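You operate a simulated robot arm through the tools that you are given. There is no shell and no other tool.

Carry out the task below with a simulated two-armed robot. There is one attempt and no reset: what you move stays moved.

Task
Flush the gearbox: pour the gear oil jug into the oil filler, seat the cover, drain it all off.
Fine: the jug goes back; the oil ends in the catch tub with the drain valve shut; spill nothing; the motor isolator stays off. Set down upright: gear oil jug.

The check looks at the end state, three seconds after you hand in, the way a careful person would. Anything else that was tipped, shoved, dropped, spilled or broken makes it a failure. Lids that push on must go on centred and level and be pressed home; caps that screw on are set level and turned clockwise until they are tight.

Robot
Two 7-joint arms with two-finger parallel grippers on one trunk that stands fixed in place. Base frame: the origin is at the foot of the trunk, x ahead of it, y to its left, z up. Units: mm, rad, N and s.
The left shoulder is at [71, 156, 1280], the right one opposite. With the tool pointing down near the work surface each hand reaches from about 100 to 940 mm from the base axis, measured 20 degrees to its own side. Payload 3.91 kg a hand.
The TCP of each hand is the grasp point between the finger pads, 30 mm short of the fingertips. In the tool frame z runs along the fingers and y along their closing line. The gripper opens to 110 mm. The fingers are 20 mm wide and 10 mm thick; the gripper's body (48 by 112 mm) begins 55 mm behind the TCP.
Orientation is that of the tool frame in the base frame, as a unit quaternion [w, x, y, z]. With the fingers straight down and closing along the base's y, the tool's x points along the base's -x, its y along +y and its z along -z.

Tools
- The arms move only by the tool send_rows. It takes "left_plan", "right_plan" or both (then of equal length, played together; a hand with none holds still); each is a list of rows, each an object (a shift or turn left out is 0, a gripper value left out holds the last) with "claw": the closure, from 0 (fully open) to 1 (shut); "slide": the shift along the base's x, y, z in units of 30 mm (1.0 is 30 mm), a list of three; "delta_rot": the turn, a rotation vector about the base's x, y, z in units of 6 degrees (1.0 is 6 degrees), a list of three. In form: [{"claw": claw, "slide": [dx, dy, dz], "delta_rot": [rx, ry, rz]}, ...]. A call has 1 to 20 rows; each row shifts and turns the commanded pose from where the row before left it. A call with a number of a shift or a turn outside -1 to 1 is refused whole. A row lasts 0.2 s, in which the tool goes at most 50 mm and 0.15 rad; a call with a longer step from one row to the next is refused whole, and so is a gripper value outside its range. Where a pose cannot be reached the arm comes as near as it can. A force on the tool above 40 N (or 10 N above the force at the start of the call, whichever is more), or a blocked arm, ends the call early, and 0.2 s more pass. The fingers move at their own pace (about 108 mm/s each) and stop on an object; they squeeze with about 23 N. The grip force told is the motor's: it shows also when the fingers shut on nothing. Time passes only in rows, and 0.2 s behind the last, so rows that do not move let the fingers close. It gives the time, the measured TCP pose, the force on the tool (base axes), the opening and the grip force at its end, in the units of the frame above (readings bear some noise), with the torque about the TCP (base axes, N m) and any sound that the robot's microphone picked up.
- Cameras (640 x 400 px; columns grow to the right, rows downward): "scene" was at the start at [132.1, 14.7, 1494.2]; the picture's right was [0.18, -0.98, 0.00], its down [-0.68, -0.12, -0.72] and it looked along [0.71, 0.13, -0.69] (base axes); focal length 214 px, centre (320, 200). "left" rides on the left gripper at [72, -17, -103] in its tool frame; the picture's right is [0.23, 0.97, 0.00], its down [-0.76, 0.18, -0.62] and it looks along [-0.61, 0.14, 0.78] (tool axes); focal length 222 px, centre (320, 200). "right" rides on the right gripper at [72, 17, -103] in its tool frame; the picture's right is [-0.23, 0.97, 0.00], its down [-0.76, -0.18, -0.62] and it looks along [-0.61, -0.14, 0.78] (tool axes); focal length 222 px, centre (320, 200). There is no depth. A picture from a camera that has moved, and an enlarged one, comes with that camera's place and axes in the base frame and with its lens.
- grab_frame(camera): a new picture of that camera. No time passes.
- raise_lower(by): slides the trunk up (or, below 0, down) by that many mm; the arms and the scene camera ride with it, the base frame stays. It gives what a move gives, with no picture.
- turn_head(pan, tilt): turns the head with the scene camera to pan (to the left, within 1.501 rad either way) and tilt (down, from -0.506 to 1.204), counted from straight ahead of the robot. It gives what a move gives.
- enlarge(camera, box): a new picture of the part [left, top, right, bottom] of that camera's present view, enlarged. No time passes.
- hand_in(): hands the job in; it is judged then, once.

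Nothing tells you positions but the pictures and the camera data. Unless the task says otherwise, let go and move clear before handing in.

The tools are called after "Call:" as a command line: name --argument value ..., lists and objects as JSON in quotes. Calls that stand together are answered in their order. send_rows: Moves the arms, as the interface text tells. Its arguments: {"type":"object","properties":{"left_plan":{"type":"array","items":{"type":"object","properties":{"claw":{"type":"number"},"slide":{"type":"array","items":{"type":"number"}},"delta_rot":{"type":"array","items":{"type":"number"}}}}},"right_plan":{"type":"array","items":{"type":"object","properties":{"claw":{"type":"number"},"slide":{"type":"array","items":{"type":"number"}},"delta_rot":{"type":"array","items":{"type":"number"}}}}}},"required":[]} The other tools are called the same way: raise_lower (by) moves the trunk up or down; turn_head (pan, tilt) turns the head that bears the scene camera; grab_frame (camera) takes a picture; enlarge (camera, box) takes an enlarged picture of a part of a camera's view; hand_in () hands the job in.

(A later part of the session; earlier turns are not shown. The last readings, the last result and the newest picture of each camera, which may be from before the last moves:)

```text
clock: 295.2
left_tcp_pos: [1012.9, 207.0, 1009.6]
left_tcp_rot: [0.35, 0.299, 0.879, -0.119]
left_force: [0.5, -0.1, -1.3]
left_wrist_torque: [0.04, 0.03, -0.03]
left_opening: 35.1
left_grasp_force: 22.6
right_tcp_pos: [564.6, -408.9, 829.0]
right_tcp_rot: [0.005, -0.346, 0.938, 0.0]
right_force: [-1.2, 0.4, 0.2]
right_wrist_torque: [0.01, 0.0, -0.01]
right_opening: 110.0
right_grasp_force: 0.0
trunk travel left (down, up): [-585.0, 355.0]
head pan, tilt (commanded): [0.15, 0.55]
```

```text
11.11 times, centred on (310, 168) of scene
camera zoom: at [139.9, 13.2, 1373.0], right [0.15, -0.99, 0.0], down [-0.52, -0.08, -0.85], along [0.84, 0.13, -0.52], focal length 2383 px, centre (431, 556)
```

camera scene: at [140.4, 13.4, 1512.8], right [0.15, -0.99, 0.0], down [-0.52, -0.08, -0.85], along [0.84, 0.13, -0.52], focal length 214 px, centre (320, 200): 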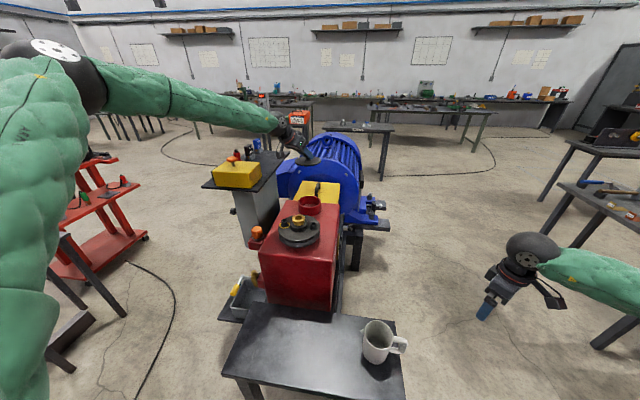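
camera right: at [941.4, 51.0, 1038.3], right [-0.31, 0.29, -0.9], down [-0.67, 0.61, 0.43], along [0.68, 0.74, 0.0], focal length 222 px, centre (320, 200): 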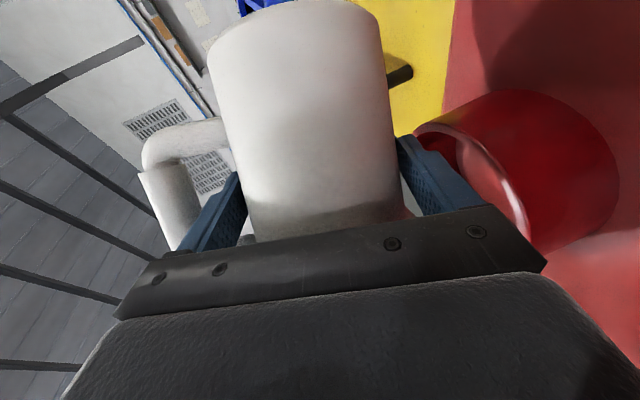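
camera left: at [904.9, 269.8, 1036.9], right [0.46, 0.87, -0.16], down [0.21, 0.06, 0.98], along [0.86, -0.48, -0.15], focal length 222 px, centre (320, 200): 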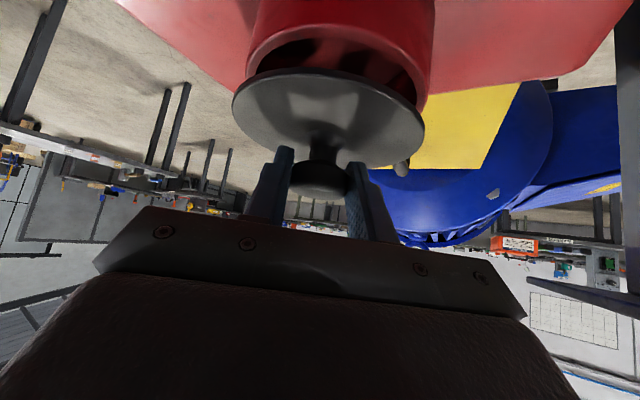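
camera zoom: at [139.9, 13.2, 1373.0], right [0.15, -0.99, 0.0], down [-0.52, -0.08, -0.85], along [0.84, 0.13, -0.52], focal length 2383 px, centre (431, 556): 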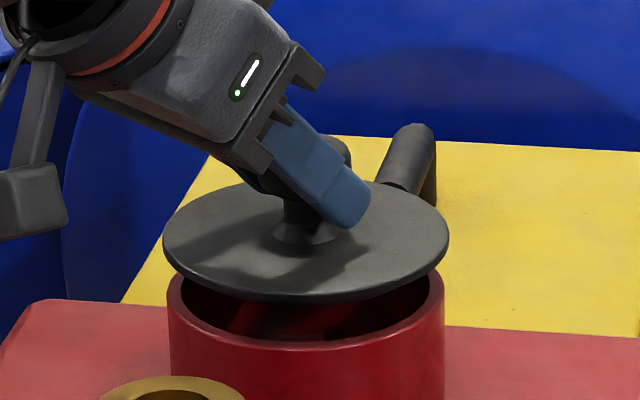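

The outlines are concentric side to side in the scene view. The left view suggests the cover should go about 4–5 mm further forward, so I'll adjust and re-measure.

Call:
send_rows --left_plan '[{"slide": [0.15, 0.02, -0.1]}, {"slide": [0, 0, -0.1]}, {"slide": [0, 0, 0]}]'

Call:
enlarge --camera "left" --box '[210, 20, 450, 190]'

Call:
enlarge --camera "scene" --box '[292, 150, 328, 186]'

```text
clock: 296.0
left_tcp_pos: [1019.8, 208.0, 1005.6]
left_tcp_rot: [0.35, 0.298, 0.88, -0.119]
left_force: [0.5, -0.4, -2.5]
left_wrist_torque: [0.02, 0.0, -0.01]
left_opening: 34.8
left_grasp_force: 23.5
right_tcp_pos: [564.6, -407.4, 828.9]
right_tcp_rot: [0.004, -0.345, 0.939, 0.0]
right_force: [0.0, -0.6, 0.7]
right_wrist_torque: [-0.02, -0.01, 0.01]
right_opening: 110.0
right_grasp_force: 0.1
trunk travel left (down, up): [-585.0, 355.0]
head pan, tilt (commanded): [0.15, 0.55]
```

```text
2.35 times, centred on (330, 105) of left
camera zoom: at [910.6, 270.8, 1031.2], right [0.46, 0.87, -0.16], down [0.21, 0.06, 0.98], along [0.86, -0.48, -0.15], focal length 523 px, centre (296, 424)
```

zoom: 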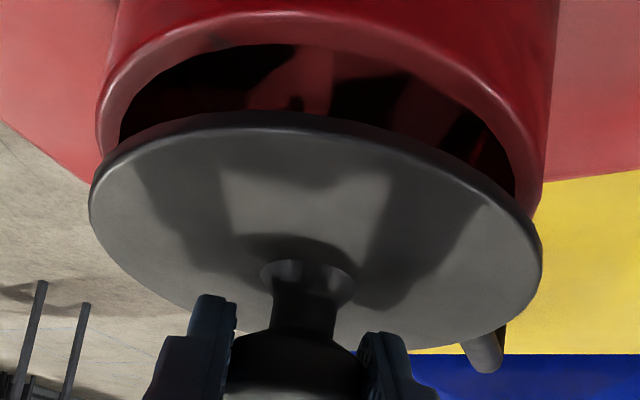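

```text
11.11 times, centred on (310, 168) of scene
camera zoom: at [140.2, 13.3, 1372.9], right [0.15, -0.99, 0.0], down [-0.52, -0.08, -0.85], along [0.84, 0.13, -0.52], focal length 2383 px, centre (431, 556)
```

zoom: 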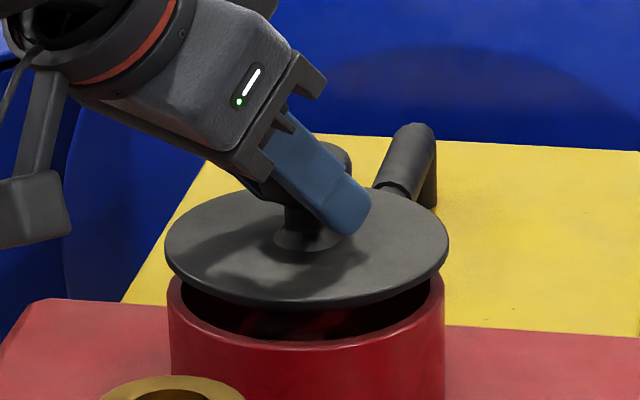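

Slight overshoot; the ideal is about 2.8 mm back. I'll correct that and lower in small steps, watching the force.

Call:
send_rows --left_plan '[{"slide": [-0.09, -0.01, -0.1]}, {"slide": [0, 0, -0.1]}, {"slide": [0, 0, -0.1]}, {"slide": [0, 0, 0]}, {"slide": [0, 0, 0]}]'

Call:
enlarge --camera "left" --box '[210, 20, 450, 190]'

Call:
enlarge --camera "scene" --box '[292, 150, 328, 186]'

```text
clock: 297.2
left_tcp_pos: [1015.1, 206.2, 996.1]
left_tcp_rot: [0.35, 0.299, 0.88, -0.119]
left_force: [0.4, 0.2, -1.8]
left_wrist_torque: [-0.01, 0.0, -0.02]
left_opening: 35.1
left_grasp_force: 23.2
right_tcp_pos: [564.6, -408.8, 828.5]
right_tcp_rot: [0.005, -0.346, 0.938, 0.001]
right_force: [0.3, 0.0, -0.8]
right_wrist_torque: [-0.04, -0.02, -0.01]
right_opening: 110.1
right_grasp_force: 0.1
trunk travel left (down, up): [-585.0, 355.0]
head pan, tilt (commanded): [0.15, 0.55]
```

```text
2.35 times, centred on (330, 105) of left
camera zoom: at [907.0, 269.2, 1022.1], right [0.46, 0.87, -0.16], down [0.21, 0.06, 0.98], along [0.86, -0.48, -0.15], focal length 523 px, centre (296, 424)
```

zoom: 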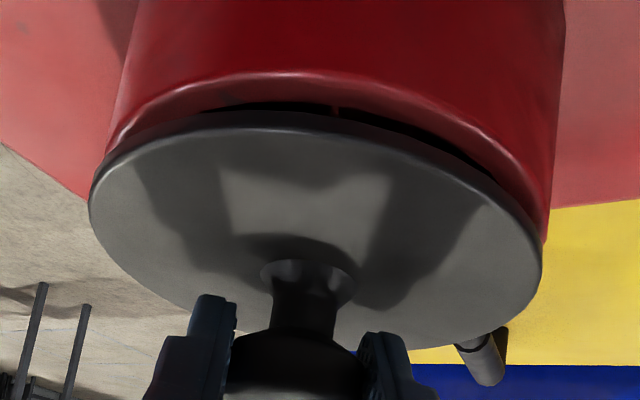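

```text
11.11 times, centred on (310, 168) of scene
camera zoom: at [140.3, 13.3, 1372.9], right [0.15, -0.99, 0.0], down [-0.52, -0.08, -0.85], along [0.84, 0.13, -0.52], focal length 2383 px, centre (431, 556)
```

zoom: 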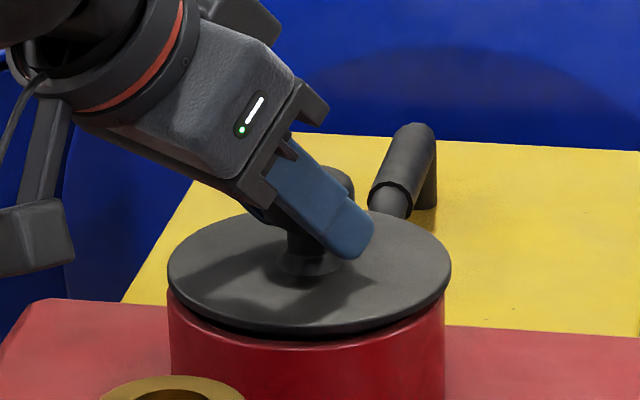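

Nearly there: about 1.5 mm more toward +y, then lower in small steps.

Call:
send_rows --left_plan '[{"slide": [0.01, 0.05, 0]}, {"slide": [0, 0, -0.06]}, {"slide": [0, 0, -0.06]}, {"slide": [0, 0, 0]}]'

Call:
enlarge --camera "scene" --box '[292, 150, 328, 186]'

Call:
enlarge --camera "left" --box '[210, 20, 450, 190]'

```text
clock: 298.2
left_tcp_pos: [1015.8, 209.4, 993.6]
left_tcp_rot: [0.35, 0.298, 0.88, -0.118]
left_force: [0.4, 0.1, -1.8]
left_wrist_torque: [0.03, 0.01, -0.03]
left_opening: 34.9
left_grasp_force: 22.7
right_tcp_pos: [564.6, -408.2, 829.5]
right_tcp_rot: [0.005, -0.346, 0.938, -0.001]
right_force: [-0.2, 0.1, 0.1]
right_wrist_torque: [-0.01, 0.01, -0.02]
right_opening: 109.8
right_grasp_force: 0.1
trunk travel left (down, up): [-585.0, 355.0]
head pan, tilt (commanded): [0.15, 0.55]
```

```text
11.11 times, centred on (310, 168) of scene
camera zoom: at [140.2, 13.3, 1372.9], right [0.15, -0.99, 0.0], down [-0.52, -0.08, -0.85], along [0.84, 0.13, -0.52], focal length 2383 px, centre (431, 556)
```

zoom: 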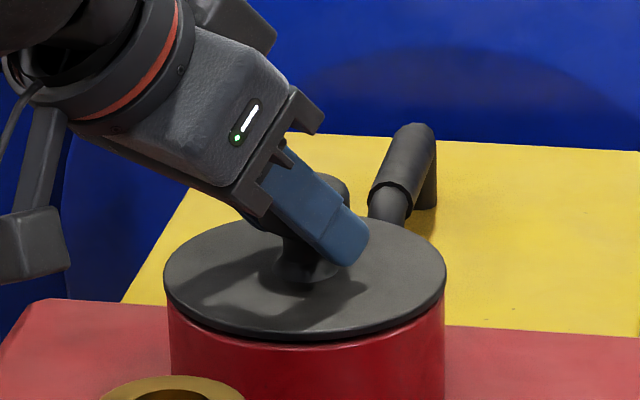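

```text
2.35 times, centred on (330, 105) of left
camera zoom: at [907.6, 271.3, 1018.7], right [0.46, 0.87, -0.16], down [0.21, 0.06, 0.98], along [0.86, -0.48, -0.15], focal length 523 px, centre (296, 424)
```

zoom: 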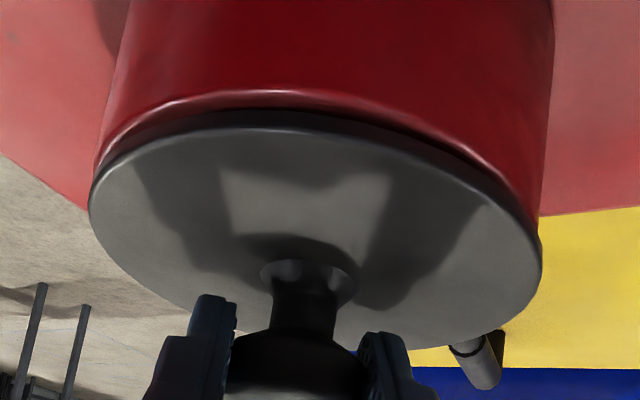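

Both views now agree to within about a millimetre. Lowering onto the ring.

Call:
send_rows --left_plan '[{"slide": [0, 0, -0.05]}, {"slide": [0, 0, -0.05]}, {"slide": [0, 0, 0]}]'

Call:
send_rows --left_plan '[{"slide": [0, 0, -0.05]}, {"slide": [0, 0, -0.05]}, {"slide": [0, 0, 0]}]'

Call:
enlarge --camera "scene" --box '[292, 150, 328, 186]'

```text
clock: 299.0
left_tcp_pos: [1017.0, 208.6, 988.8]
left_tcp_rot: [0.35, 0.299, 0.88, -0.118]
left_force: [-0.7, -0.7, -1.0]
left_wrist_torque: [0.01, 0.03, -0.01]
left_opening: 35.1
left_grasp_force: 22.9
right_tcp_pos: [563.7, -409.0, 827.4]
right_tcp_rot: [0.004, -0.346, 0.938, 0.0]
right_force: [0.6, 0.3, 0.3]
right_wrist_torque: [0.02, 0.0, 0.02]
right_opening: 110.0
right_grasp_force: 0.1
trunk travel left (down, up): [-585.0, 355.0]
head pan, tilt (commanded): [0.15, 0.55]
```

```text
clock: 299.8
left_tcp_pos: [1014.8, 208.0, 989.6]
left_tcp_rot: [0.35, 0.299, 0.88, -0.119]
left_force: [3.7, 2.6, 10.8]
left_wrist_torque: [0.22, 0.36, -0.08]
left_opening: 35.0
left_grasp_force: 23.3
right_tcp_pos: [563.3, -408.5, 830.2]
right_tcp_rot: [0.005, -0.346, 0.938, -0.001]
right_force: [0.4, -0.8, 0.6]
right_wrist_torque: [-0.04, 0.02, -0.02]
right_opening: 110.0
right_grasp_force: 0.1
trunk travel left (down, up): [-585.0, 355.0]
head pan, tilt (commanded): [0.15, 0.55]
```

```text
11.11 times, centred on (310, 168) of scene
camera zoom: at [139.3, 13.3, 1373.2], right [0.15, -0.99, 0.0], down [-0.52, -0.08, -0.85], along [0.84, 0.13, -0.52], focal length 2383 px, centre (431, 556)
```

zoom: 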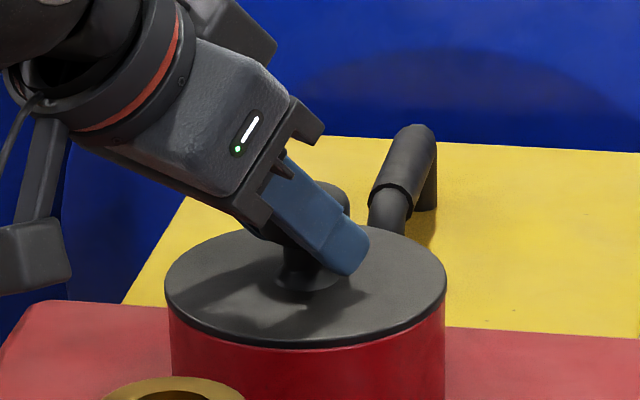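

Contact at the expected height (about 12 N). Let me read it again at rest and look at the seam from the left camera before pressing.

Call:
send_rows --left_plan '[{"slide": [0, 0, 0]}, {"slide": [0, 0, 0]}]'

Call:
enlarge --camera "left" --box '[230, 50, 430, 170]'

Call:
enlarge --camera "scene" --box '[297, 162, 321, 180]'

```text
clock: 300.4
left_tcp_pos: [1015.1, 209.3, 989.5]
left_tcp_rot: [0.351, 0.299, 0.879, -0.119]
left_force: [5.9, 2.6, 15.1]
left_wrist_torque: [-0.13, -0.19, 0.1]
left_opening: 34.9
left_grasp_force: 23.2
right_tcp_pos: [564.0, -408.8, 829.7]
right_tcp_rot: [0.005, -0.346, 0.938, 0.0]
right_force: [-1.1, -0.1, 0.5]
right_wrist_torque: [0.01, -0.01, 0.02]
right_opening: 109.9
right_grasp_force: 0.0
trunk travel left (down, up): [-585.0, 355.0]
head pan, tilt (commanded): [0.15, 0.55]
```

```text
3.20 times, centred on (330, 110) of left
camera zoom: at [907.3, 271.3, 1014.9], right [0.46, 0.87, -0.16], down [0.21, 0.07, 0.98], along [0.86, -0.48, -0.15], focal length 711 px, centre (288, 488)
```

zoom: 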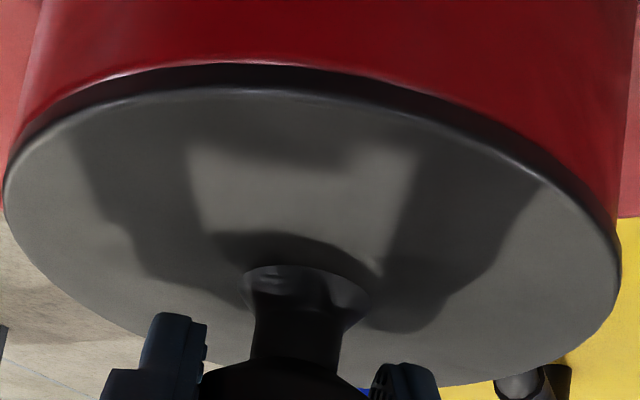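

```text
16.00 times, centred on (309, 171) of scene
camera zoom: at [139.0, 13.3, 1373.1], right [0.15, -0.99, 0.0], down [-0.52, -0.08, -0.85], along [0.84, 0.13, -0.52], focal length 3432 px, centre (496, 664)
```

zoom: 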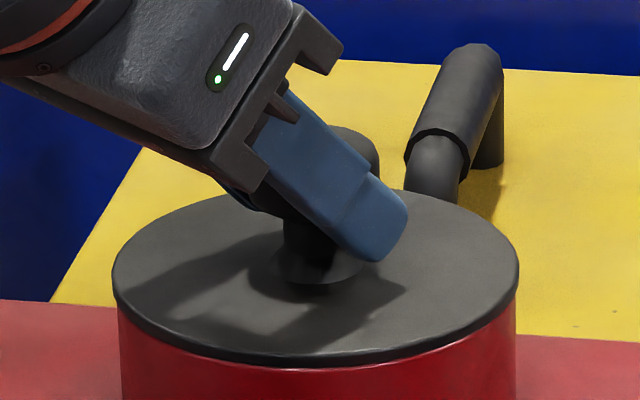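

The disc sits evenly on the ring. Now I'll press it home in small increments.

Call:
send_rows --left_plan '[{"slide": [0.01, 0, -0.05]}, {"slide": [0, 0, 0]}]'

Call:
send_rows --left_plan '[{"slide": [0, 0, -0.05]}, {"slide": [0, 0, 0]}]'

Call:
enlarge --camera "scene" --box '[297, 162, 321, 180]'

```text
clock: 301.0
left_tcp_pos: [1016.1, 208.4, 986.2]
left_tcp_rot: [0.351, 0.3, 0.879, -0.119]
left_force: [3.2, 2.8, 18.5]
left_wrist_torque: [-0.14, -0.13, -0.04]
left_opening: 35.1
left_grasp_force: 23.4
right_tcp_pos: [564.1, -408.2, 828.9]
right_tcp_rot: [0.005, -0.347, 0.938, 0.0]
right_force: [0.9, -1.2, 0.2]
right_wrist_torque: [0.0, 0.01, -0.01]
right_opening: 110.1
right_grasp_force: 0.0
trunk travel left (down, up): [-585.0, 355.0]
head pan, tilt (commanded): [0.15, 0.55]
```

```text
clock: 301.6
left_tcp_pos: [1015.4, 208.3, 985.5]
left_tcp_rot: [0.351, 0.299, 0.879, -0.118]
left_force: [2.6, 2.2, 18.3]
left_wrist_torque: [-0.13, -0.21, 0.0]
left_opening: 34.9
left_grasp_force: 23.6
right_tcp_pos: [562.1, -408.8, 829.4]
right_tcp_rot: [0.005, -0.346, 0.938, 0.0]
right_force: [0.3, 0.0, -0.3]
right_wrist_torque: [0.03, 0.0, 0.01]
right_opening: 109.9
right_grasp_force: 0.1
trunk travel left (down, up): [-585.0, 355.0]
head pan, tilt (commanded): [0.15, 0.55]
```

```text
16.00 times, centred on (309, 171) of scene
camera zoom: at [138.4, 13.1, 1373.2], right [0.15, -0.99, 0.0], down [-0.52, -0.08, -0.85], along [0.84, 0.13, -0.52], focal length 3432 px, centre (496, 664)
```

zoom: 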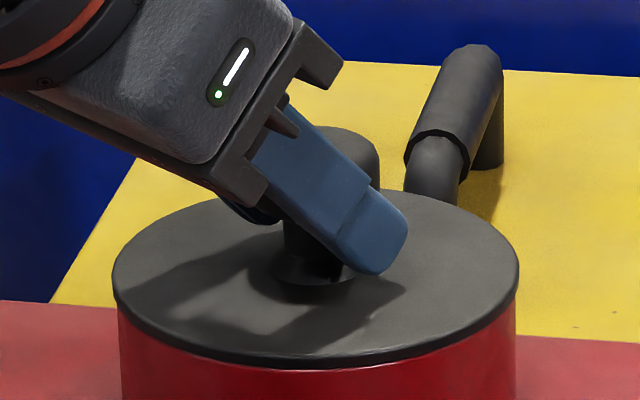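

The fingers are now slipping on the knob, so the cover is in place but may need a firmer push. I'll release, back off, close the fingers and press on top of the knob.

Call:
send_rows --left_plan '[{"slide": [0, 0, 0.05]}, {"claw": 0.6}, {"claw": 0.5}, {"claw": 0.45}, {"claw": 0.45}]'

Call:
enlarge --camera "scene" --box '[297, 162, 321, 180]'

```text
clock: 302.8
left_tcp_pos: [1017.1, 209.5, 985.1]
left_tcp_rot: [0.351, 0.298, 0.88, -0.119]
left_force: [-0.4, 0.2, -0.7]
left_wrist_torque: [0.0, -0.01, 0.01]
left_opening: 60.3
left_grasp_force: 0.1
right_tcp_pos: [565.0, -409.2, 827.5]
right_tcp_rot: [0.005, -0.346, 0.938, -0.001]
right_force: [0.1, 0.5, -0.3]
right_wrist_torque: [0.0, -0.03, 0.04]
right_opening: 109.8
right_grasp_force: 0.0
trunk travel left (down, up): [-585.0, 355.0]
head pan, tilt (commanded): [0.15, 0.55]
```

```text
16.00 times, centred on (309, 171) of scene
camera zoom: at [140.1, 13.3, 1372.9], right [0.15, -0.99, 0.0], down [-0.52, -0.08, -0.85], along [0.84, 0.13, -0.52], focal length 3432 px, centre (496, 664)
```

zoom: 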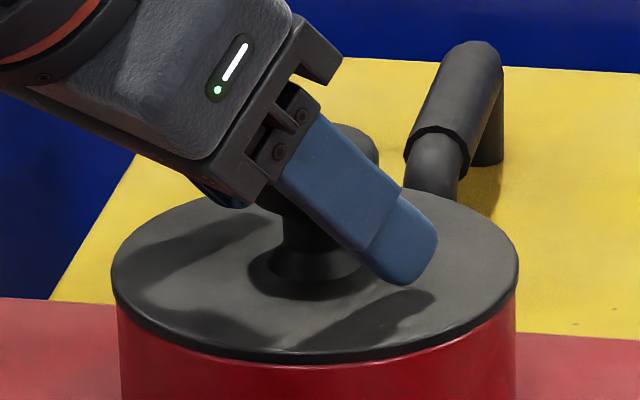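

Call:
send_rows --left_plan '[{"slide": [-0.3, 0.23, 0.4]}, {"slide": [-0.3, 0.23, 0.4]}, {"slide": [-0.3, 0.23, 0.4]}, {"claw": 1}, {"claw": 1}, {"claw": 1}]'

Call:
enlarge --camera "scene" --box '[292, 150, 328, 186]'

Call:
enlarge --camera "left" --box '[210, 20, 450, 190]'

```text
clock: 304.2
left_tcp_pos: [988.7, 229.2, 1020.7]
left_tcp_rot: [0.35, 0.298, 0.88, -0.119]
left_force: [-0.4, 0.5, 0.1]
left_wrist_torque: [-0.04, 0.02, 0.05]
left_opening: 0.0
left_grasp_force: 23.3
right_tcp_pos: [564.9, -408.4, 827.8]
right_tcp_rot: [0.005, -0.346, 0.938, 0.0]
right_force: [-0.3, 0.9, -0.2]
right_wrist_torque: [-0.01, 0.01, 0.0]
right_opening: 110.1
right_grasp_force: 0.1
trunk travel left (down, up): [-585.0, 355.0]
head pan, tilt (commanded): [0.15, 0.55]
```

```text
11.11 times, centred on (310, 168) of scene
camera zoom: at [140.2, 13.3, 1372.9], right [0.15, -0.99, 0.0], down [-0.52, -0.08, -0.85], along [0.84, 0.13, -0.52], focal length 2383 px, centre (431, 556)
```

zoom: 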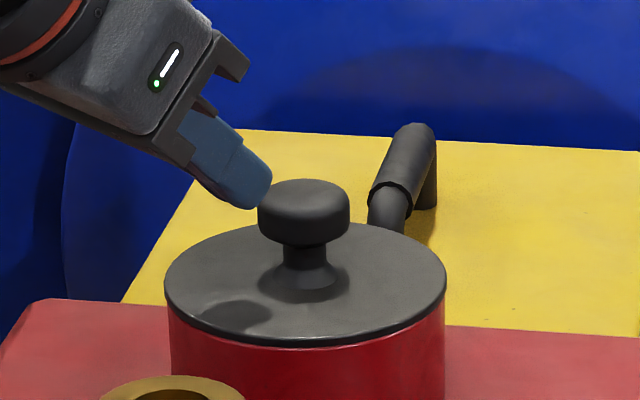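

```text
2.35 times, centred on (330, 105) of left
camera zoom: at [880.7, 292.5, 1047.8], right [0.46, 0.87, -0.16], down [0.21, 0.06, 0.98], along [0.86, -0.48, -0.15], focal length 523 px, centre (296, 424)
```

zoom: 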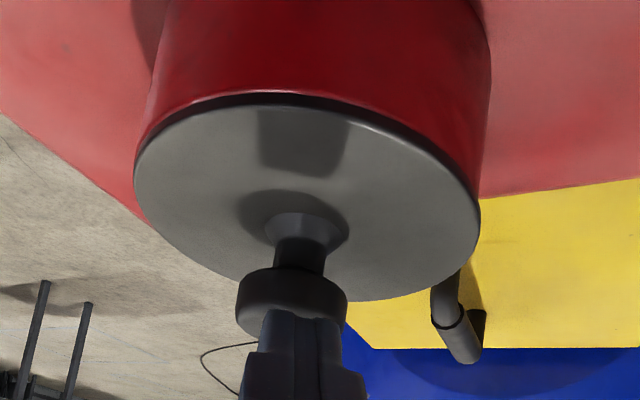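

The cover is well centred. Moving the closed fingertips over the knob to press it home.

Call:
send_rows --left_plan '[{"slide": [0, 0, 0.8]}, {"slide": [0.42, -0.33, 0.1]}, {"slide": [0.42, -0.33, 0]}, {"slide": [0, 0, -0.4]}, {"slide": [0, 0, 0]}]'

Call:
enlarge --camera "scene" --box '[292, 150, 328, 186]'

Call:
enlarge --camera "left" --box '[210, 20, 450, 190]'

```text
clock: 305.4
left_tcp_pos: [1015.0, 209.6, 1037.2]
left_tcp_rot: [0.349, 0.299, 0.88, -0.118]
left_force: [0.0, 0.1, 0.8]
left_wrist_torque: [0.0, -0.03, -0.02]
left_opening: 0.3
left_grasp_force: 23.1
right_tcp_pos: [563.4, -409.5, 828.8]
right_tcp_rot: [0.005, -0.346, 0.938, 0.0]
right_force: [-0.1, -0.7, -0.4]
right_wrist_torque: [0.0, 0.0, -0.04]
right_opening: 109.9
right_grasp_force: 0.0
trunk travel left (down, up): [-585.0, 355.0]
head pan, tilt (commanded): [0.15, 0.55]
```

```text
11.11 times, centred on (310, 168) of scene
camera zoom: at [140.0, 13.2, 1372.9], right [0.15, -0.99, 0.0], down [-0.52, -0.08, -0.85], along [0.84, 0.13, -0.52], focal length 2383 px, centre (431, 556)
```

zoom: 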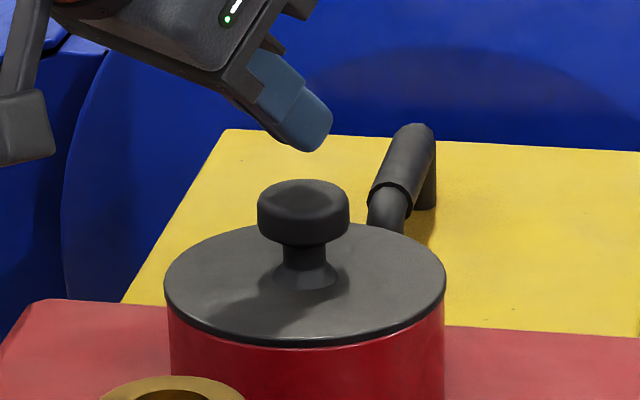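

```text
2.35 times, centred on (330, 105) of left
camera zoom: at [906.6, 272.6, 1063.0], right [0.46, 0.87, -0.16], down [0.21, 0.06, 0.98], along [0.86, -0.48, -0.15], focal length 523 px, centre (296, 424)
```

zoom: 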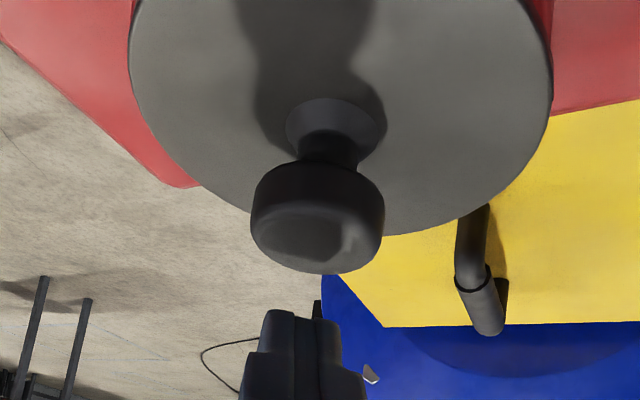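

Call:
send_rows --left_plan '[{"slide": [0.03, 0.06, -0.25]}, {"slide": [0, 0, -0.25]}, {"slide": [0, 0, 0]}]'

Call:
send_rows --left_plan '[{"slide": [0, 0, -0.07]}, {"slide": [0, 0, -0.07]}, {"slide": [0, 0, -0.07]}, {"slide": [0, 0, 0]}]'

Call:
enlarge --camera "scene" --box '[292, 150, 328, 186]'

```text
clock: 306.2
left_tcp_pos: [1015.8, 212.4, 1021.5]
left_tcp_rot: [0.351, 0.299, 0.88, -0.119]
left_force: [-0.1, -0.7, 0.6]
left_wrist_torque: [0.02, 0.01, -0.02]
left_opening: 0.0
left_grasp_force: 23.0
right_tcp_pos: [563.2, -407.5, 828.9]
right_tcp_rot: [0.005, -0.346, 0.938, 0.0]
right_force: [-0.6, 0.2, 0.1]
right_wrist_torque: [-0.04, 0.0, 0.01]
right_opening: 109.9
right_grasp_force: 0.1
trunk travel left (down, up): [-585.0, 355.0]
head pan, tilt (commanded): [0.15, 0.55]
```

```text
clock: 307.2
left_tcp_pos: [1014.7, 210.4, 1020.3]
left_tcp_rot: [0.353, 0.299, 0.879, -0.118]
left_force: [11.5, 5.8, 30.1]
left_wrist_torque: [-0.11, -0.62, 0.14]
left_opening: 0.1
left_grasp_force: 22.8
right_tcp_pos: [564.0, -407.7, 830.2]
right_tcp_rot: [0.005, -0.346, 0.938, -0.001]
right_force: [0.9, -0.1, 0.6]
right_wrist_torque: [-0.01, 0.01, 0.03]
right_opening: 109.9
right_grasp_force: 0.0
trunk travel left (down, up): [-585.0, 355.0]
head pan, tilt (commanded): [0.15, 0.55]
```

```text
11.11 times, centred on (310, 168) of scene
camera zoom: at [138.0, 13.1, 1373.5], right [0.15, -0.99, 0.0], down [-0.52, -0.08, -0.85], along [0.84, 0.13, -0.52], focal length 2383 px, centre (431, 556)
```

zoom: 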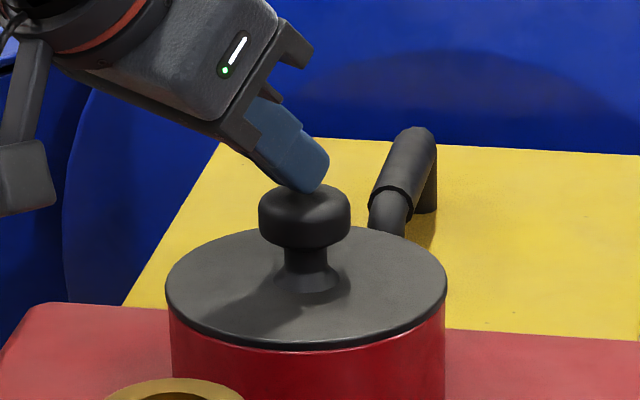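

Call:
send_rows --left_plan '[{"slide": [0.06, 0.03, -0.04]}, {"slide": [0, 0, 0]}]'

Call:
send_rows --left_plan '[{"slide": [0.03, 0.02, -0.06]}, {"slide": [0, 0, 0]}]'

Call:
enlarge --camera "scene" --box '[297, 162, 321, 180]'

```text
clock: 307.8
left_tcp_pos: [1016.9, 211.5, 1021.0]
left_tcp_rot: [0.355, 0.299, 0.878, -0.119]
left_force: [-1.6, 0.5, 16.9]
left_wrist_torque: [-0.12, -0.12, -0.15]
left_opening: 0.0
left_grasp_force: 22.8
right_tcp_pos: [562.5, -408.6, 828.0]
right_tcp_rot: [0.006, -0.346, 0.938, 0.0]
right_force: [0.5, -0.2, 0.1]
right_wrist_torque: [0.02, -0.02, 0.0]
right_opening: 110.0
right_grasp_force: 0.1
trunk travel left (down, up): [-585.0, 355.0]
head pan, tilt (commanded): [0.15, 0.55]
stopped in row 2 (left hand): the force on the tool passed its limit at 43 N (the readings are from after the stop); the commanded pose is now the measured one
```

```text
clock: 308.4
left_tcp_pos: [1018.5, 211.4, 1020.6]
left_tcp_rot: [0.355, 0.298, 0.878, -0.118]
left_force: [2.3, -0.8, 31.1]
left_wrist_torque: [-0.3, -0.4, -0.05]
left_opening: 0.2
left_grasp_force: 23.6
right_tcp_pos: [562.1, -409.0, 829.3]
right_tcp_rot: [0.005, -0.346, 0.938, 0.0]
right_force: [0.2, -0.2, -0.1]
right_wrist_torque: [0.0, 0.03, -0.01]
right_opening: 109.9
right_grasp_force: 0.0
trunk travel left (down, up): [-585.0, 355.0]
head pan, tilt (commanded): [0.15, 0.55]
```

```text
16.00 times, centred on (309, 171) of scene
camera zoom: at [137.0, 12.4, 1373.5], right [0.15, -0.99, 0.0], down [-0.52, -0.08, -0.85], along [0.84, 0.13, -0.52], focal length 3432 px, centre (496, 664)
```

zoom: 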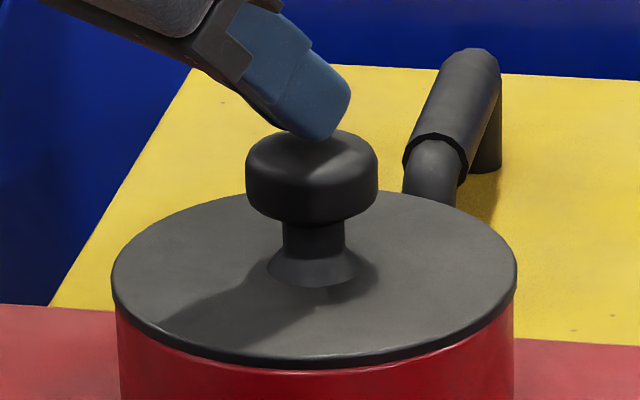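

Call:
enlarge --camera "left" --box '[240, 0, 340, 80]'

Call:
enlarge --camera "scene" --box '[300, 172, 318, 184]'

Call:
grab_frame --camera "left"

```text
5.00 times, centred on (290, 40) of left
camera zoom: at [908.6, 274.2, 1045.0], right [0.46, 0.87, -0.15], down [0.2, 0.07, 0.98], along [0.86, -0.48, -0.14], focal length 1111 px, centre (470, 1000)
```

zoom: 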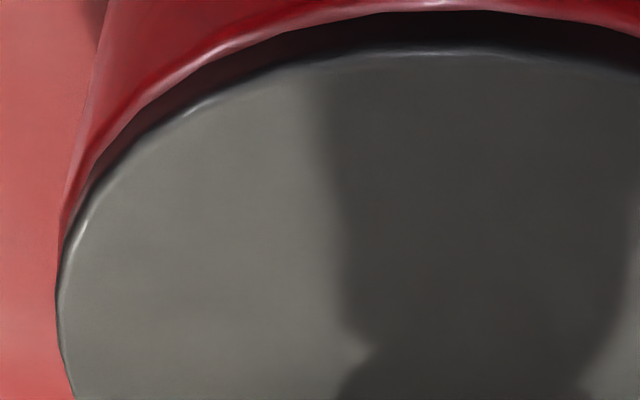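

```text
16.00 times, centred on (309, 178) of scene
camera zoom: at [137.0, 12.4, 1373.5], right [0.15, -0.99, 0.0], down [-0.52, -0.08, -0.85], along [0.84, 0.13, -0.52], focal length 3432 px, centre (496, 552)
```

zoom: 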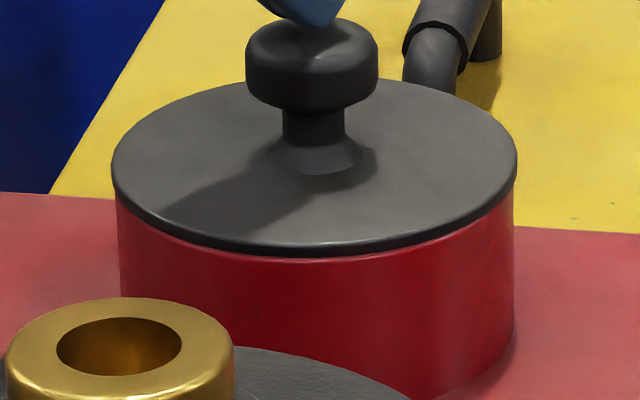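

```text
taken
camera left: at [908.6, 274.2, 1045.0], right [0.46, 0.87, -0.15], down [0.2, 0.07, 0.98], along [0.86, -0.48, -0.14], focal length 222 px, centre (320, 200)
```

left: 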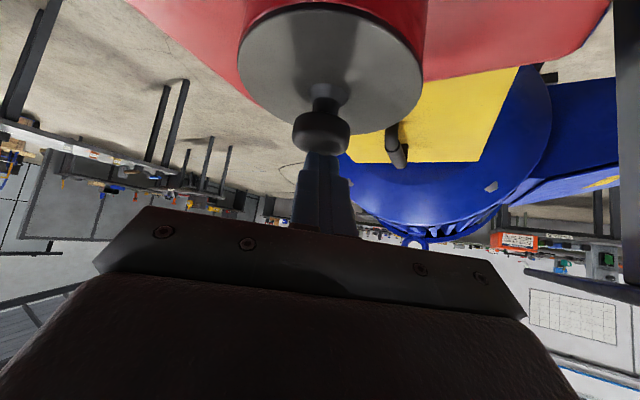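

The cover looks flush and centred, and pressing peaked at 43 N without further movement. I want a level side view of the seam to be sure, so I'll lift the left fingers off and bring the right camera round.

Call:
send_rows --left_plan '[{"slide": [0, 0, 0.5]}, {"slide": [-0.1, 0.1, 0.8]}, {"slide": [0, 0, 0]}, {"slide": [0, 0, 0]}, {"slide": [0, 0, 0]}, {"slide": [0, 0, 0]}, {"slide": [0, 0, 0]}, {"slide": [0, 0, 0]}]' --right_plan '[{"slide": [0.3, 0.4, 0.4]}, {"slide": [0.3, 0.4, 0.5]}, {"slide": [0.3, 0.4, 0.5]}, {"slide": [0.3, 0.4, 0.5]}, {"slide": [0.3, 0.4, 0.5]}, {"slide": [0.3, 0.4, 0.5]}, {"slide": [0.3, 0.4, 0.5]}, {"slide": [0.3, 0.4, 0.5]}]'

Call:
send_rows --right_plan '[{"delta_rot": [0.644, -0.69, 0]}, {"delta_rot": [0.644, -0.69, 0]}, {"delta_rot": [0.644, -0.69, 0]}, {"delta_rot": [0.644, -0.69, 0]}, {"delta_rot": [0.644, -0.69, 0]}, {"delta_rot": [0.644, -0.69, 0]}, {"delta_rot": [0.644, -0.69, 0]}, {"delta_rot": [0.644, -0.69, 0]}, {"delta_rot": [0.644, -0.69, 0]}, {"delta_rot": [0.644, -0.69, 0]}]'

Call:
grab_frame --camera "right"

```text
clock: 310.2
left_tcp_pos: [1016.8, 215.0, 1052.7]
left_tcp_rot: [0.352, 0.298, 0.879, -0.12]
left_force: [-0.2, 0.8, -0.3]
left_wrist_torque: [0.01, 0.03, -0.01]
left_opening: 0.0
left_grasp_force: 22.5
right_tcp_pos: [637.2, -311.8, 944.9]
right_tcp_rot: [0.005, -0.346, 0.938, -0.001]
right_force: [-0.5, 0.2, 0.6]
right_wrist_torque: [-0.02, 0.03, 0.01]
right_opening: 109.9
right_grasp_force: 0.0
trunk travel left (down, up): [-585.0, 355.0]
head pan, tilt (commanded): [0.15, 0.55]
```

```text
clock: 312.4
left_tcp_pos: [1014.3, 215.2, 1054.4]
left_tcp_rot: [0.352, 0.299, 0.879, -0.119]
left_force: [-0.3, -0.6, 0.4]
left_wrist_torque: [-0.02, -0.02, -0.02]
left_opening: 0.0
left_grasp_force: 23.1
right_tcp_pos: [635.6, -311.7, 946.8]
right_tcp_rot: [0.441, -0.304, 0.824, 0.184]
right_force: [-0.8, -0.7, 1.0]
right_wrist_torque: [0.04, -0.06, 0.01]
right_opening: 110.0
right_grasp_force: 0.0
trunk travel left (down, up): [-585.0, 355.0]
head pan, tilt (commanded): [0.15, 0.55]
```

```text
taken
camera right: at [529.7, -382.9, 942.7], right [-0.55, 0.81, 0.22], down [0.06, -0.23, 0.97], along [0.83, 0.55, 0.08], focal length 222 px, centre (320, 200)
```

right: 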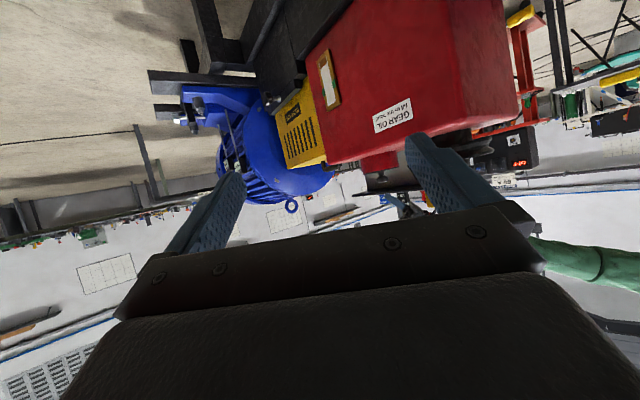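

Call:
enlarge --camera "right" --box '[340, 140, 430, 200]'

Call:
enlarge --camera "right" --box '[300, 30, 420, 140]'

```text
6.67 times, centred on (385, 170) of right
camera zoom: at [529.7, -382.9, 942.7], right [-0.55, 0.81, 0.22], down [0.06, -0.23, 0.97], along [0.83, 0.55, 0.08], focal length 1481 px, centre (-113, 400)
```

zoom: 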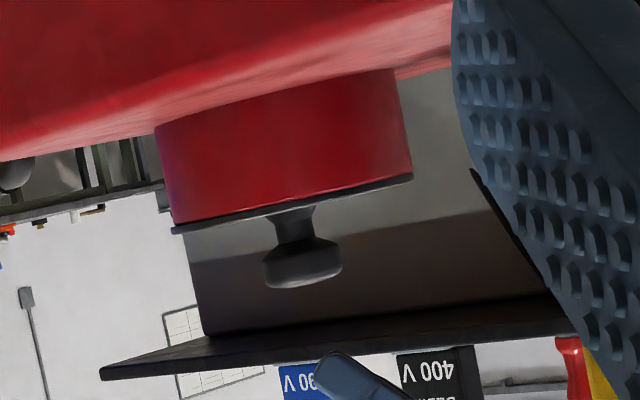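

```text
3.64 times, centred on (360, 85) of right
camera zoom: at [529.7, -382.9, 942.7], right [-0.55, 0.81, 0.22], down [0.06, -0.23, 0.97], along [0.83, 0.55, 0.08], focal length 808 px, centre (174, 618)
```

zoom: 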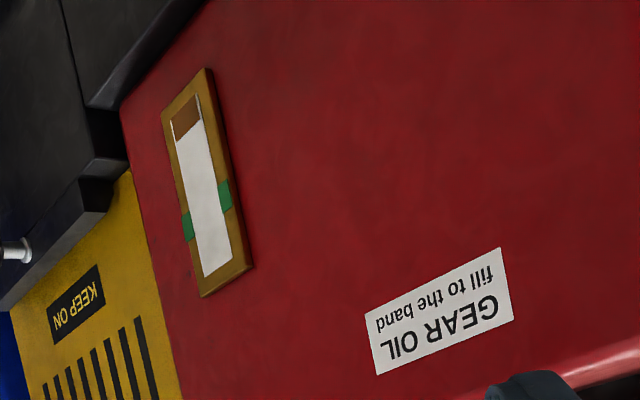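

The side view shows the cover seated flat on the ring with no gap, and oil showing at the bottom of the sight glass. Now the drain. I'll retract the left hand along its known path and return the right hand to the side.

Call:
send_rows --left_plan '[{"slide": [-0.3, 0.2, 0.6]}, {"slide": [-0.6, 0.4, 0.6]}, {"slide": [-0.8, 0.6, 0.4]}, {"slide": [-0.8, 0.6, 0.2]}, {"slide": [-0.8, 0.5, 0]}, {"slide": [-0.8, 0.5, 0]}, {"slide": [-0.8, 0.4, 0]}, {"slide": [-0.8, 0.3, 0]}]' --right_plan '[{"slide": [0, -0.3, 0]}, {"slide": [0, -0.3, 0]}, {"slide": [0, -0.3, 0]}, {"slide": [0, 0, 0]}, {"slide": [0, 0, 0]}, {"slide": [0, 0, 0]}, {"slide": [0, 0, 0]}, {"slide": [0, 0, 0]}]'

Call:
send_rows --left_plan '[{"slide": [-0.7, 0.5, 0], "delta_rot": [0.6, 0.79, 0]}, {"slide": [-0.7, 0.5, 0], "delta_rot": [0.6, 0.79, 0]}, {"slide": [-0.5, 0.5, 0], "delta_rot": [0.6, 0.79, 0]}, {"slide": [-0.3, 0.5, 0], "delta_rot": [0.6, 0.79, 0]}]'

```text
clock: 314.2
left_tcp_pos: [843.8, 320.5, 1108.8]
left_tcp_rot: [0.353, 0.299, 0.879, -0.119]
left_force: [0.0, -0.7, -0.6]
left_wrist_torque: [-0.03, 0.01, 0.03]
left_opening: 0.0
left_grasp_force: 23.1
right_tcp_pos: [634.1, -339.4, 947.1]
right_tcp_rot: [0.443, -0.303, 0.824, 0.183]
right_force: [-0.3, -0.6, -0.1]
right_wrist_torque: [0.03, 0.02, 0.0]
right_opening: 109.9
right_grasp_force: 0.0
trunk travel left (down, up): [-585.0, 355.0]
head pan, tilt (commanded): [0.15, 0.55]
```

```text
clock: 315.2
left_tcp_pos: [779.7, 380.9, 1106.8]
left_tcp_rot: [0.163, 0.317, 0.933, -0.056]
left_force: [0.6, 0.1, -0.3]
left_wrist_torque: [0.01, 0.0, 0.01]
left_opening: 0.1
left_grasp_force: 22.6
right_tcp_pos: [636.3, -339.6, 946.2]
right_tcp_rot: [0.441, -0.303, 0.825, 0.183]
right_force: [0.1, -1.1, 0.2]
right_wrist_torque: [0.01, 0.01, 0.0]
right_opening: 109.9
right_grasp_force: 0.1
trunk travel left (down, up): [-585.0, 355.0]
head pan, tilt (commanded): [0.15, 0.55]
```

Call:
send_rows --left_plan '[{"slide": [-0.5, 0.6, 0], "delta_rot": [0.6, 0.79, 0], "claw": 0.3}, {"slide": [-0.5, 0.6, 0], "delta_rot": [0.6, 0.79, 0], "claw": 0}, {"slide": [-0.5, 0.6, 0], "delta_rot": [0.6, 0.79, 0]}, {"slide": [-0.5, 0.6, -0.4]}, {"slide": [-0.3, 0.6, -0.6]}]'

Call:
grab_frame --camera "left"

```text
clock: 316.4
left_tcp_pos: [711.6, 470.1, 1077.8]
left_tcp_rot: [0.013, 0.321, 0.947, -0.006]
left_force: [-0.3, -0.8, 0.4]
left_wrist_torque: [-0.02, 0.01, 0.01]
left_opening: 110.0
left_grasp_force: 0.1
right_tcp_pos: [635.6, -339.5, 946.2]
right_tcp_rot: [0.441, -0.303, 0.825, 0.183]
right_force: [0.2, 0.6, -0.3]
right_wrist_torque: [0.02, 0.02, 0.02]
right_opening: 110.1
right_grasp_force: 0.0
trunk travel left (down, up): [-585.0, 355.0]
head pan, tilt (commanded): [0.15, 0.55]
```

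```text
taken
camera left: at [640.1, 504.0, 1179.5], right [0.41, 0.91, -0.01], down [0.7, -0.31, 0.65], along [0.59, -0.27, -0.76], focal length 222 px, centre (320, 200)
```

left: 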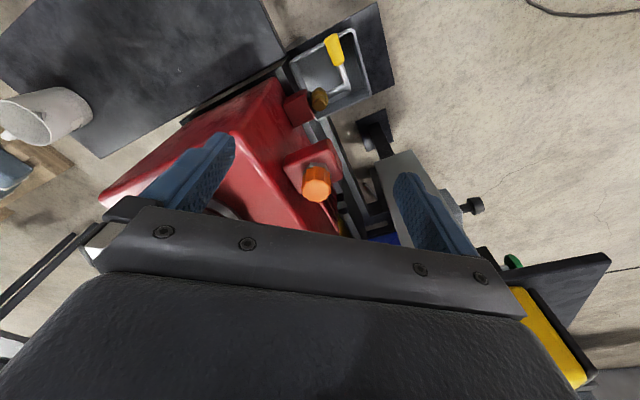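

Call:
enlarge --camera "left" --box '[260, 20, 410, 140]'

Call:
send_rows --left_plan '[{"slide": [-0.2, 0.2, -0.9]}, {"slide": [-0.2, 0.2, -0.9]}, {"slide": [-0.2, 0.2, -0.9]}, {"slide": [-0.2, 0.2, -0.9]}, {"slide": [0, 0, -0.9]}, {"slide": [0, 0, -0.9]}]'

Call:
grab_frame --camera "left"

Call:
enlarge --camera "left" --box '[200, 0, 440, 160]'

```text
3.33 times, centred on (335, 80) of left
camera zoom: at [640.1, 504.0, 1179.5], right [0.41, 0.91, -0.01], down [0.7, -0.31, 0.65], along [0.59, -0.27, -0.76], focal length 740 px, centre (270, 600)
```

zoom: 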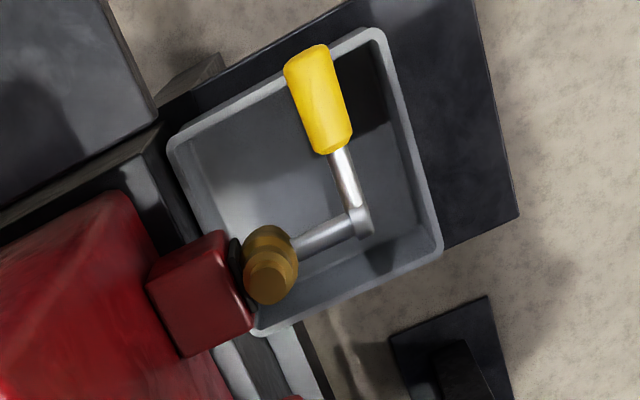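

```text
clock: 317.8
left_tcp_pos: [685.0, 493.0, 915.5]
left_tcp_rot: [0.016, 0.321, 0.947, -0.007]
left_force: [-0.3, 0.7, 0.4]
left_wrist_torque: [-0.02, -0.02, 0.0]
left_opening: 110.1
left_grasp_force: 0.1
right_tcp_pos: [635.6, -340.7, 946.4]
right_tcp_rot: [0.441, -0.303, 0.824, 0.184]
right_force: [-0.5, -0.2, -0.1]
right_wrist_torque: [0.03, -0.03, 0.03]
right_opening: 109.8
right_grasp_force: 0.0
trunk travel left (down, up): [-585.0, 355.0]
head pan, tilt (commanded): [0.15, 0.55]
```

```text
taken
camera left: at [615.3, 527.2, 1016.5], right [0.41, 0.91, -0.01], down [0.7, -0.31, 0.65], along [0.59, -0.27, -0.76], focal length 222 px, centre (320, 200)
```

left: 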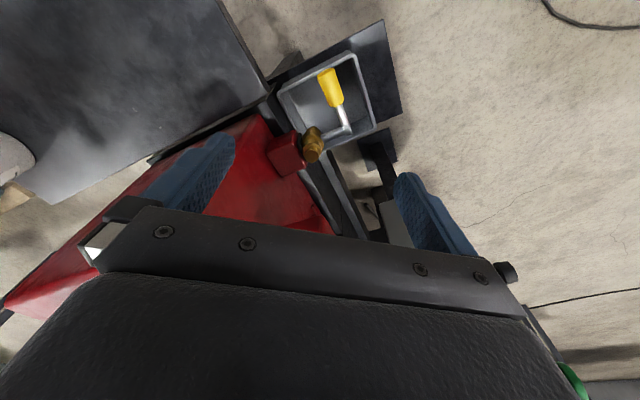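

```text
2.50 times, centred on (320, 80) of left
camera zoom: at [615.3, 527.2, 1016.5], right [0.41, 0.91, -0.01], down [0.7, -0.31, 0.65], along [0.59, -0.27, -0.76], focal length 555 px, centre (320, 500)
```

zoom: 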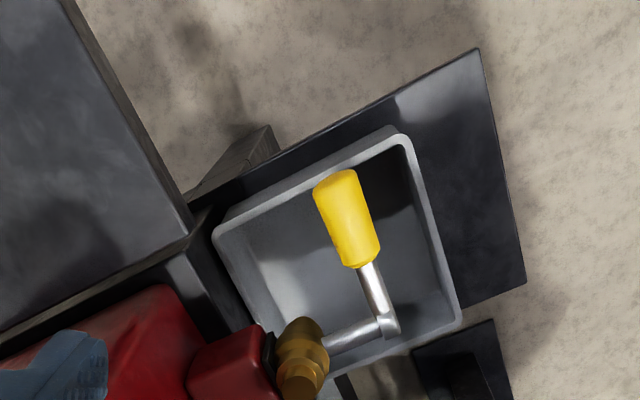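

The tub is empty and the yellow lever is horizontal. I'll close the left fingers and press lightly down on the lever's grip to learn which way it turns.

Call:
send_rows --left_plan '[{"slide": [0.1, 0.05, -0.9], "claw": 1}, {"slide": [0.1, 0.05, -0.9]}, {"slide": [0.1, 0.05, -0.9]}, {"slide": [0.1, 0.05, -0.9]}, {"slide": [0, 0.03, -0.9]}, {"slide": [0, 0, -0.9]}, {"slide": [0, 0, -0.9]}, {"slide": [0, 0, 0]}]'

Call:
enlarge --camera "left" --box '[200, 0, 440, 200]'

Call:
turn_head --pan 0.6 --tilt 0.8

Call:
grab_frame --camera "scene"

```text
clock: 319.6
left_tcp_pos: [697.8, 501.1, 726.6]
left_tcp_rot: [0.017, 0.321, 0.947, -0.007]
left_force: [-0.5, -0.7, 0.6]
left_wrist_torque: [0.0, 0.04, 0.02]
left_opening: 0.1
left_grasp_force: 23.1
right_tcp_pos: [635.7, -339.1, 946.4]
right_tcp_rot: [0.441, -0.304, 0.825, 0.183]
right_force: [-0.1, -1.1, -0.6]
right_wrist_torque: [-0.02, 0.01, 0.0]
right_opening: 109.9
right_grasp_force: 0.0
trunk travel left (down, up): [-585.0, 355.0]
head pan, tilt (commanded): [0.15, 0.55]
```

```text
2.00 times, centred on (320, 100) of left
camera zoom: at [627.0, 535.0, 829.5], right [0.41, 0.91, -0.01], down [0.7, -0.31, 0.65], along [0.59, -0.27, -0.76], focal length 444 px, centre (320, 400)
```

zoom: 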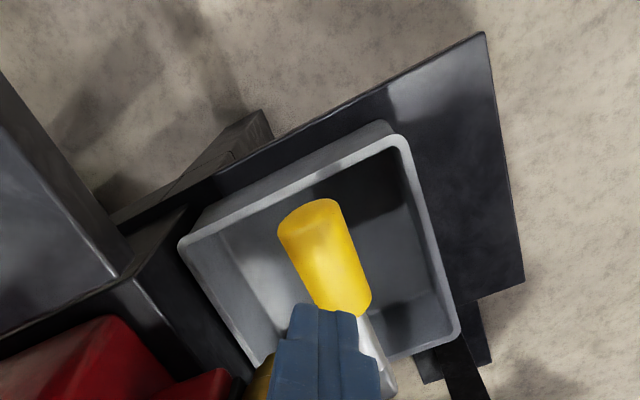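

```text
clock: 320.5
left_tcp_pos: [698.2, 502.1, 728.2]
left_tcp_rot: [0.016, 0.321, 0.947, -0.008]
left_force: [0.4, 1.0, -0.2]
left_wrist_torque: [0.01, 0.01, 0.0]
left_opening: 0.0
left_grasp_force: 23.5
right_tcp_pos: [634.4, -340.0, 945.8]
right_tcp_rot: [0.441, -0.303, 0.824, 0.183]
right_force: [0.0, -0.6, 0.3]
right_wrist_torque: [0.01, -0.02, 0.0]
right_opening: 110.1
right_grasp_force: 0.0
trunk travel left (down, up): [-585.0, 355.0]
head pan, tilt (commanded): [0.6, 0.799]
```

```text
taken
camera scene: at [117.7, 45.4, 1351.6], right [0.56, -0.83, 0.0], down [-0.59, -0.4, -0.7], along [0.58, 0.39, -0.72], focal length 214 px, centre (320, 200)
```

scene: 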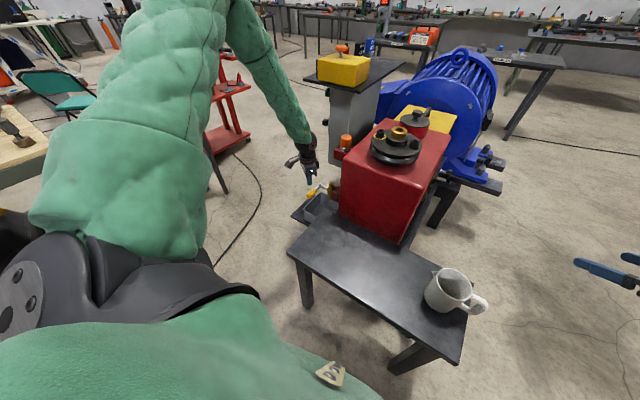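

Call:
enlarge --camera "scene" --box '[280, 140, 350, 220]'

Call:
send_rows --left_plan '[{"slide": [0, 0, -0.5]}, {"slide": [0, 0, -0.4]}, {"slide": [0, 0, -0.2]}, {"slide": [0, 0, 0]}]'

```text
5.00 times, centred on (315, 180) of scene
camera zoom: at [117.7, 45.4, 1351.6], right [0.56, -0.83, 0.0], down [-0.59, -0.4, -0.7], along [0.58, 0.39, -0.72], focal length 1072 px, centre (345, 300)
```

zoom: 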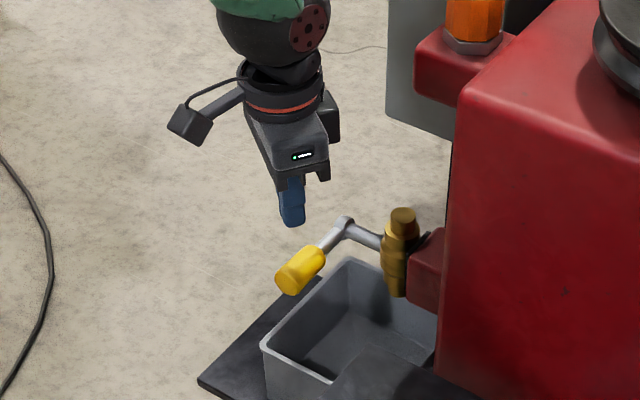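

```text
clock: 321.5
left_tcp_pos: [696.9, 501.3, 694.1]
left_tcp_rot: [0.017, 0.321, 0.947, -0.007]
left_force: [0.5, -0.4, -0.2]
left_wrist_torque: [0.01, 0.01, -0.02]
left_opening: 0.1
left_grasp_force: 23.6
right_tcp_pos: [635.1, -340.4, 946.1]
right_tcp_rot: [0.442, -0.304, 0.824, 0.184]
right_force: [-0.8, 1.0, 0.7]
right_wrist_torque: [-0.01, 0.01, 0.0]
right_opening: 109.9
right_grasp_force: 0.0
trunk travel left (down, up): [-585.0, 355.0]
head pan, tilt (commanded): [0.6, 0.799]
```

Call:
send_rows --left_plan '[{"slide": [0, 0, -0.1]}, {"slide": [0, 0, -0.1]}, {"slide": [0, 0, -0.1]}, {"slide": [0, 0, 0]}]'

Call:
enlarge --camera "scene" --box '[280, 140, 350, 220]'

```text
clock: 322.5
left_tcp_pos: [697.3, 501.3, 686.3]
left_tcp_rot: [0.016, 0.322, 0.947, -0.006]
left_force: [-0.2, 0.1, -0.5]
left_wrist_torque: [0.01, -0.01, 0.0]
left_opening: 0.2
left_grasp_force: 23.0
right_tcp_pos: [634.6, -339.3, 946.7]
right_tcp_rot: [0.441, -0.303, 0.824, 0.183]
right_force: [0.3, -1.4, -0.2]
right_wrist_torque: [0.03, 0.04, 0.03]
right_opening: 109.9
right_grasp_force: 0.0
trunk travel left (down, up): [-585.0, 355.0]
head pan, tilt (commanded): [0.6, 0.799]
```

```text
5.00 times, centred on (315, 180) of scene
camera zoom: at [117.6, 45.4, 1351.6], right [0.56, -0.83, 0.0], down [-0.59, -0.41, -0.7], along [0.57, 0.39, -0.72], focal length 1072 px, centre (345, 300)
```

zoom: 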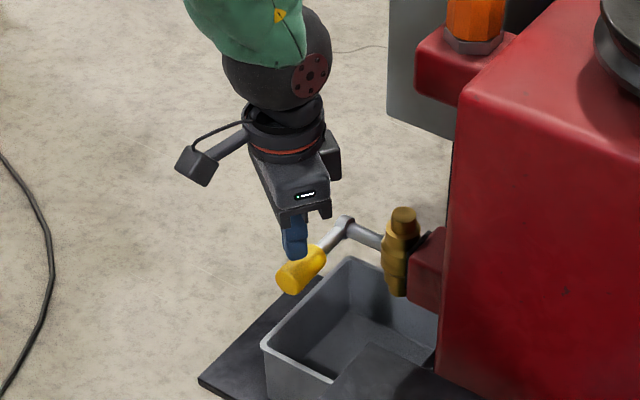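

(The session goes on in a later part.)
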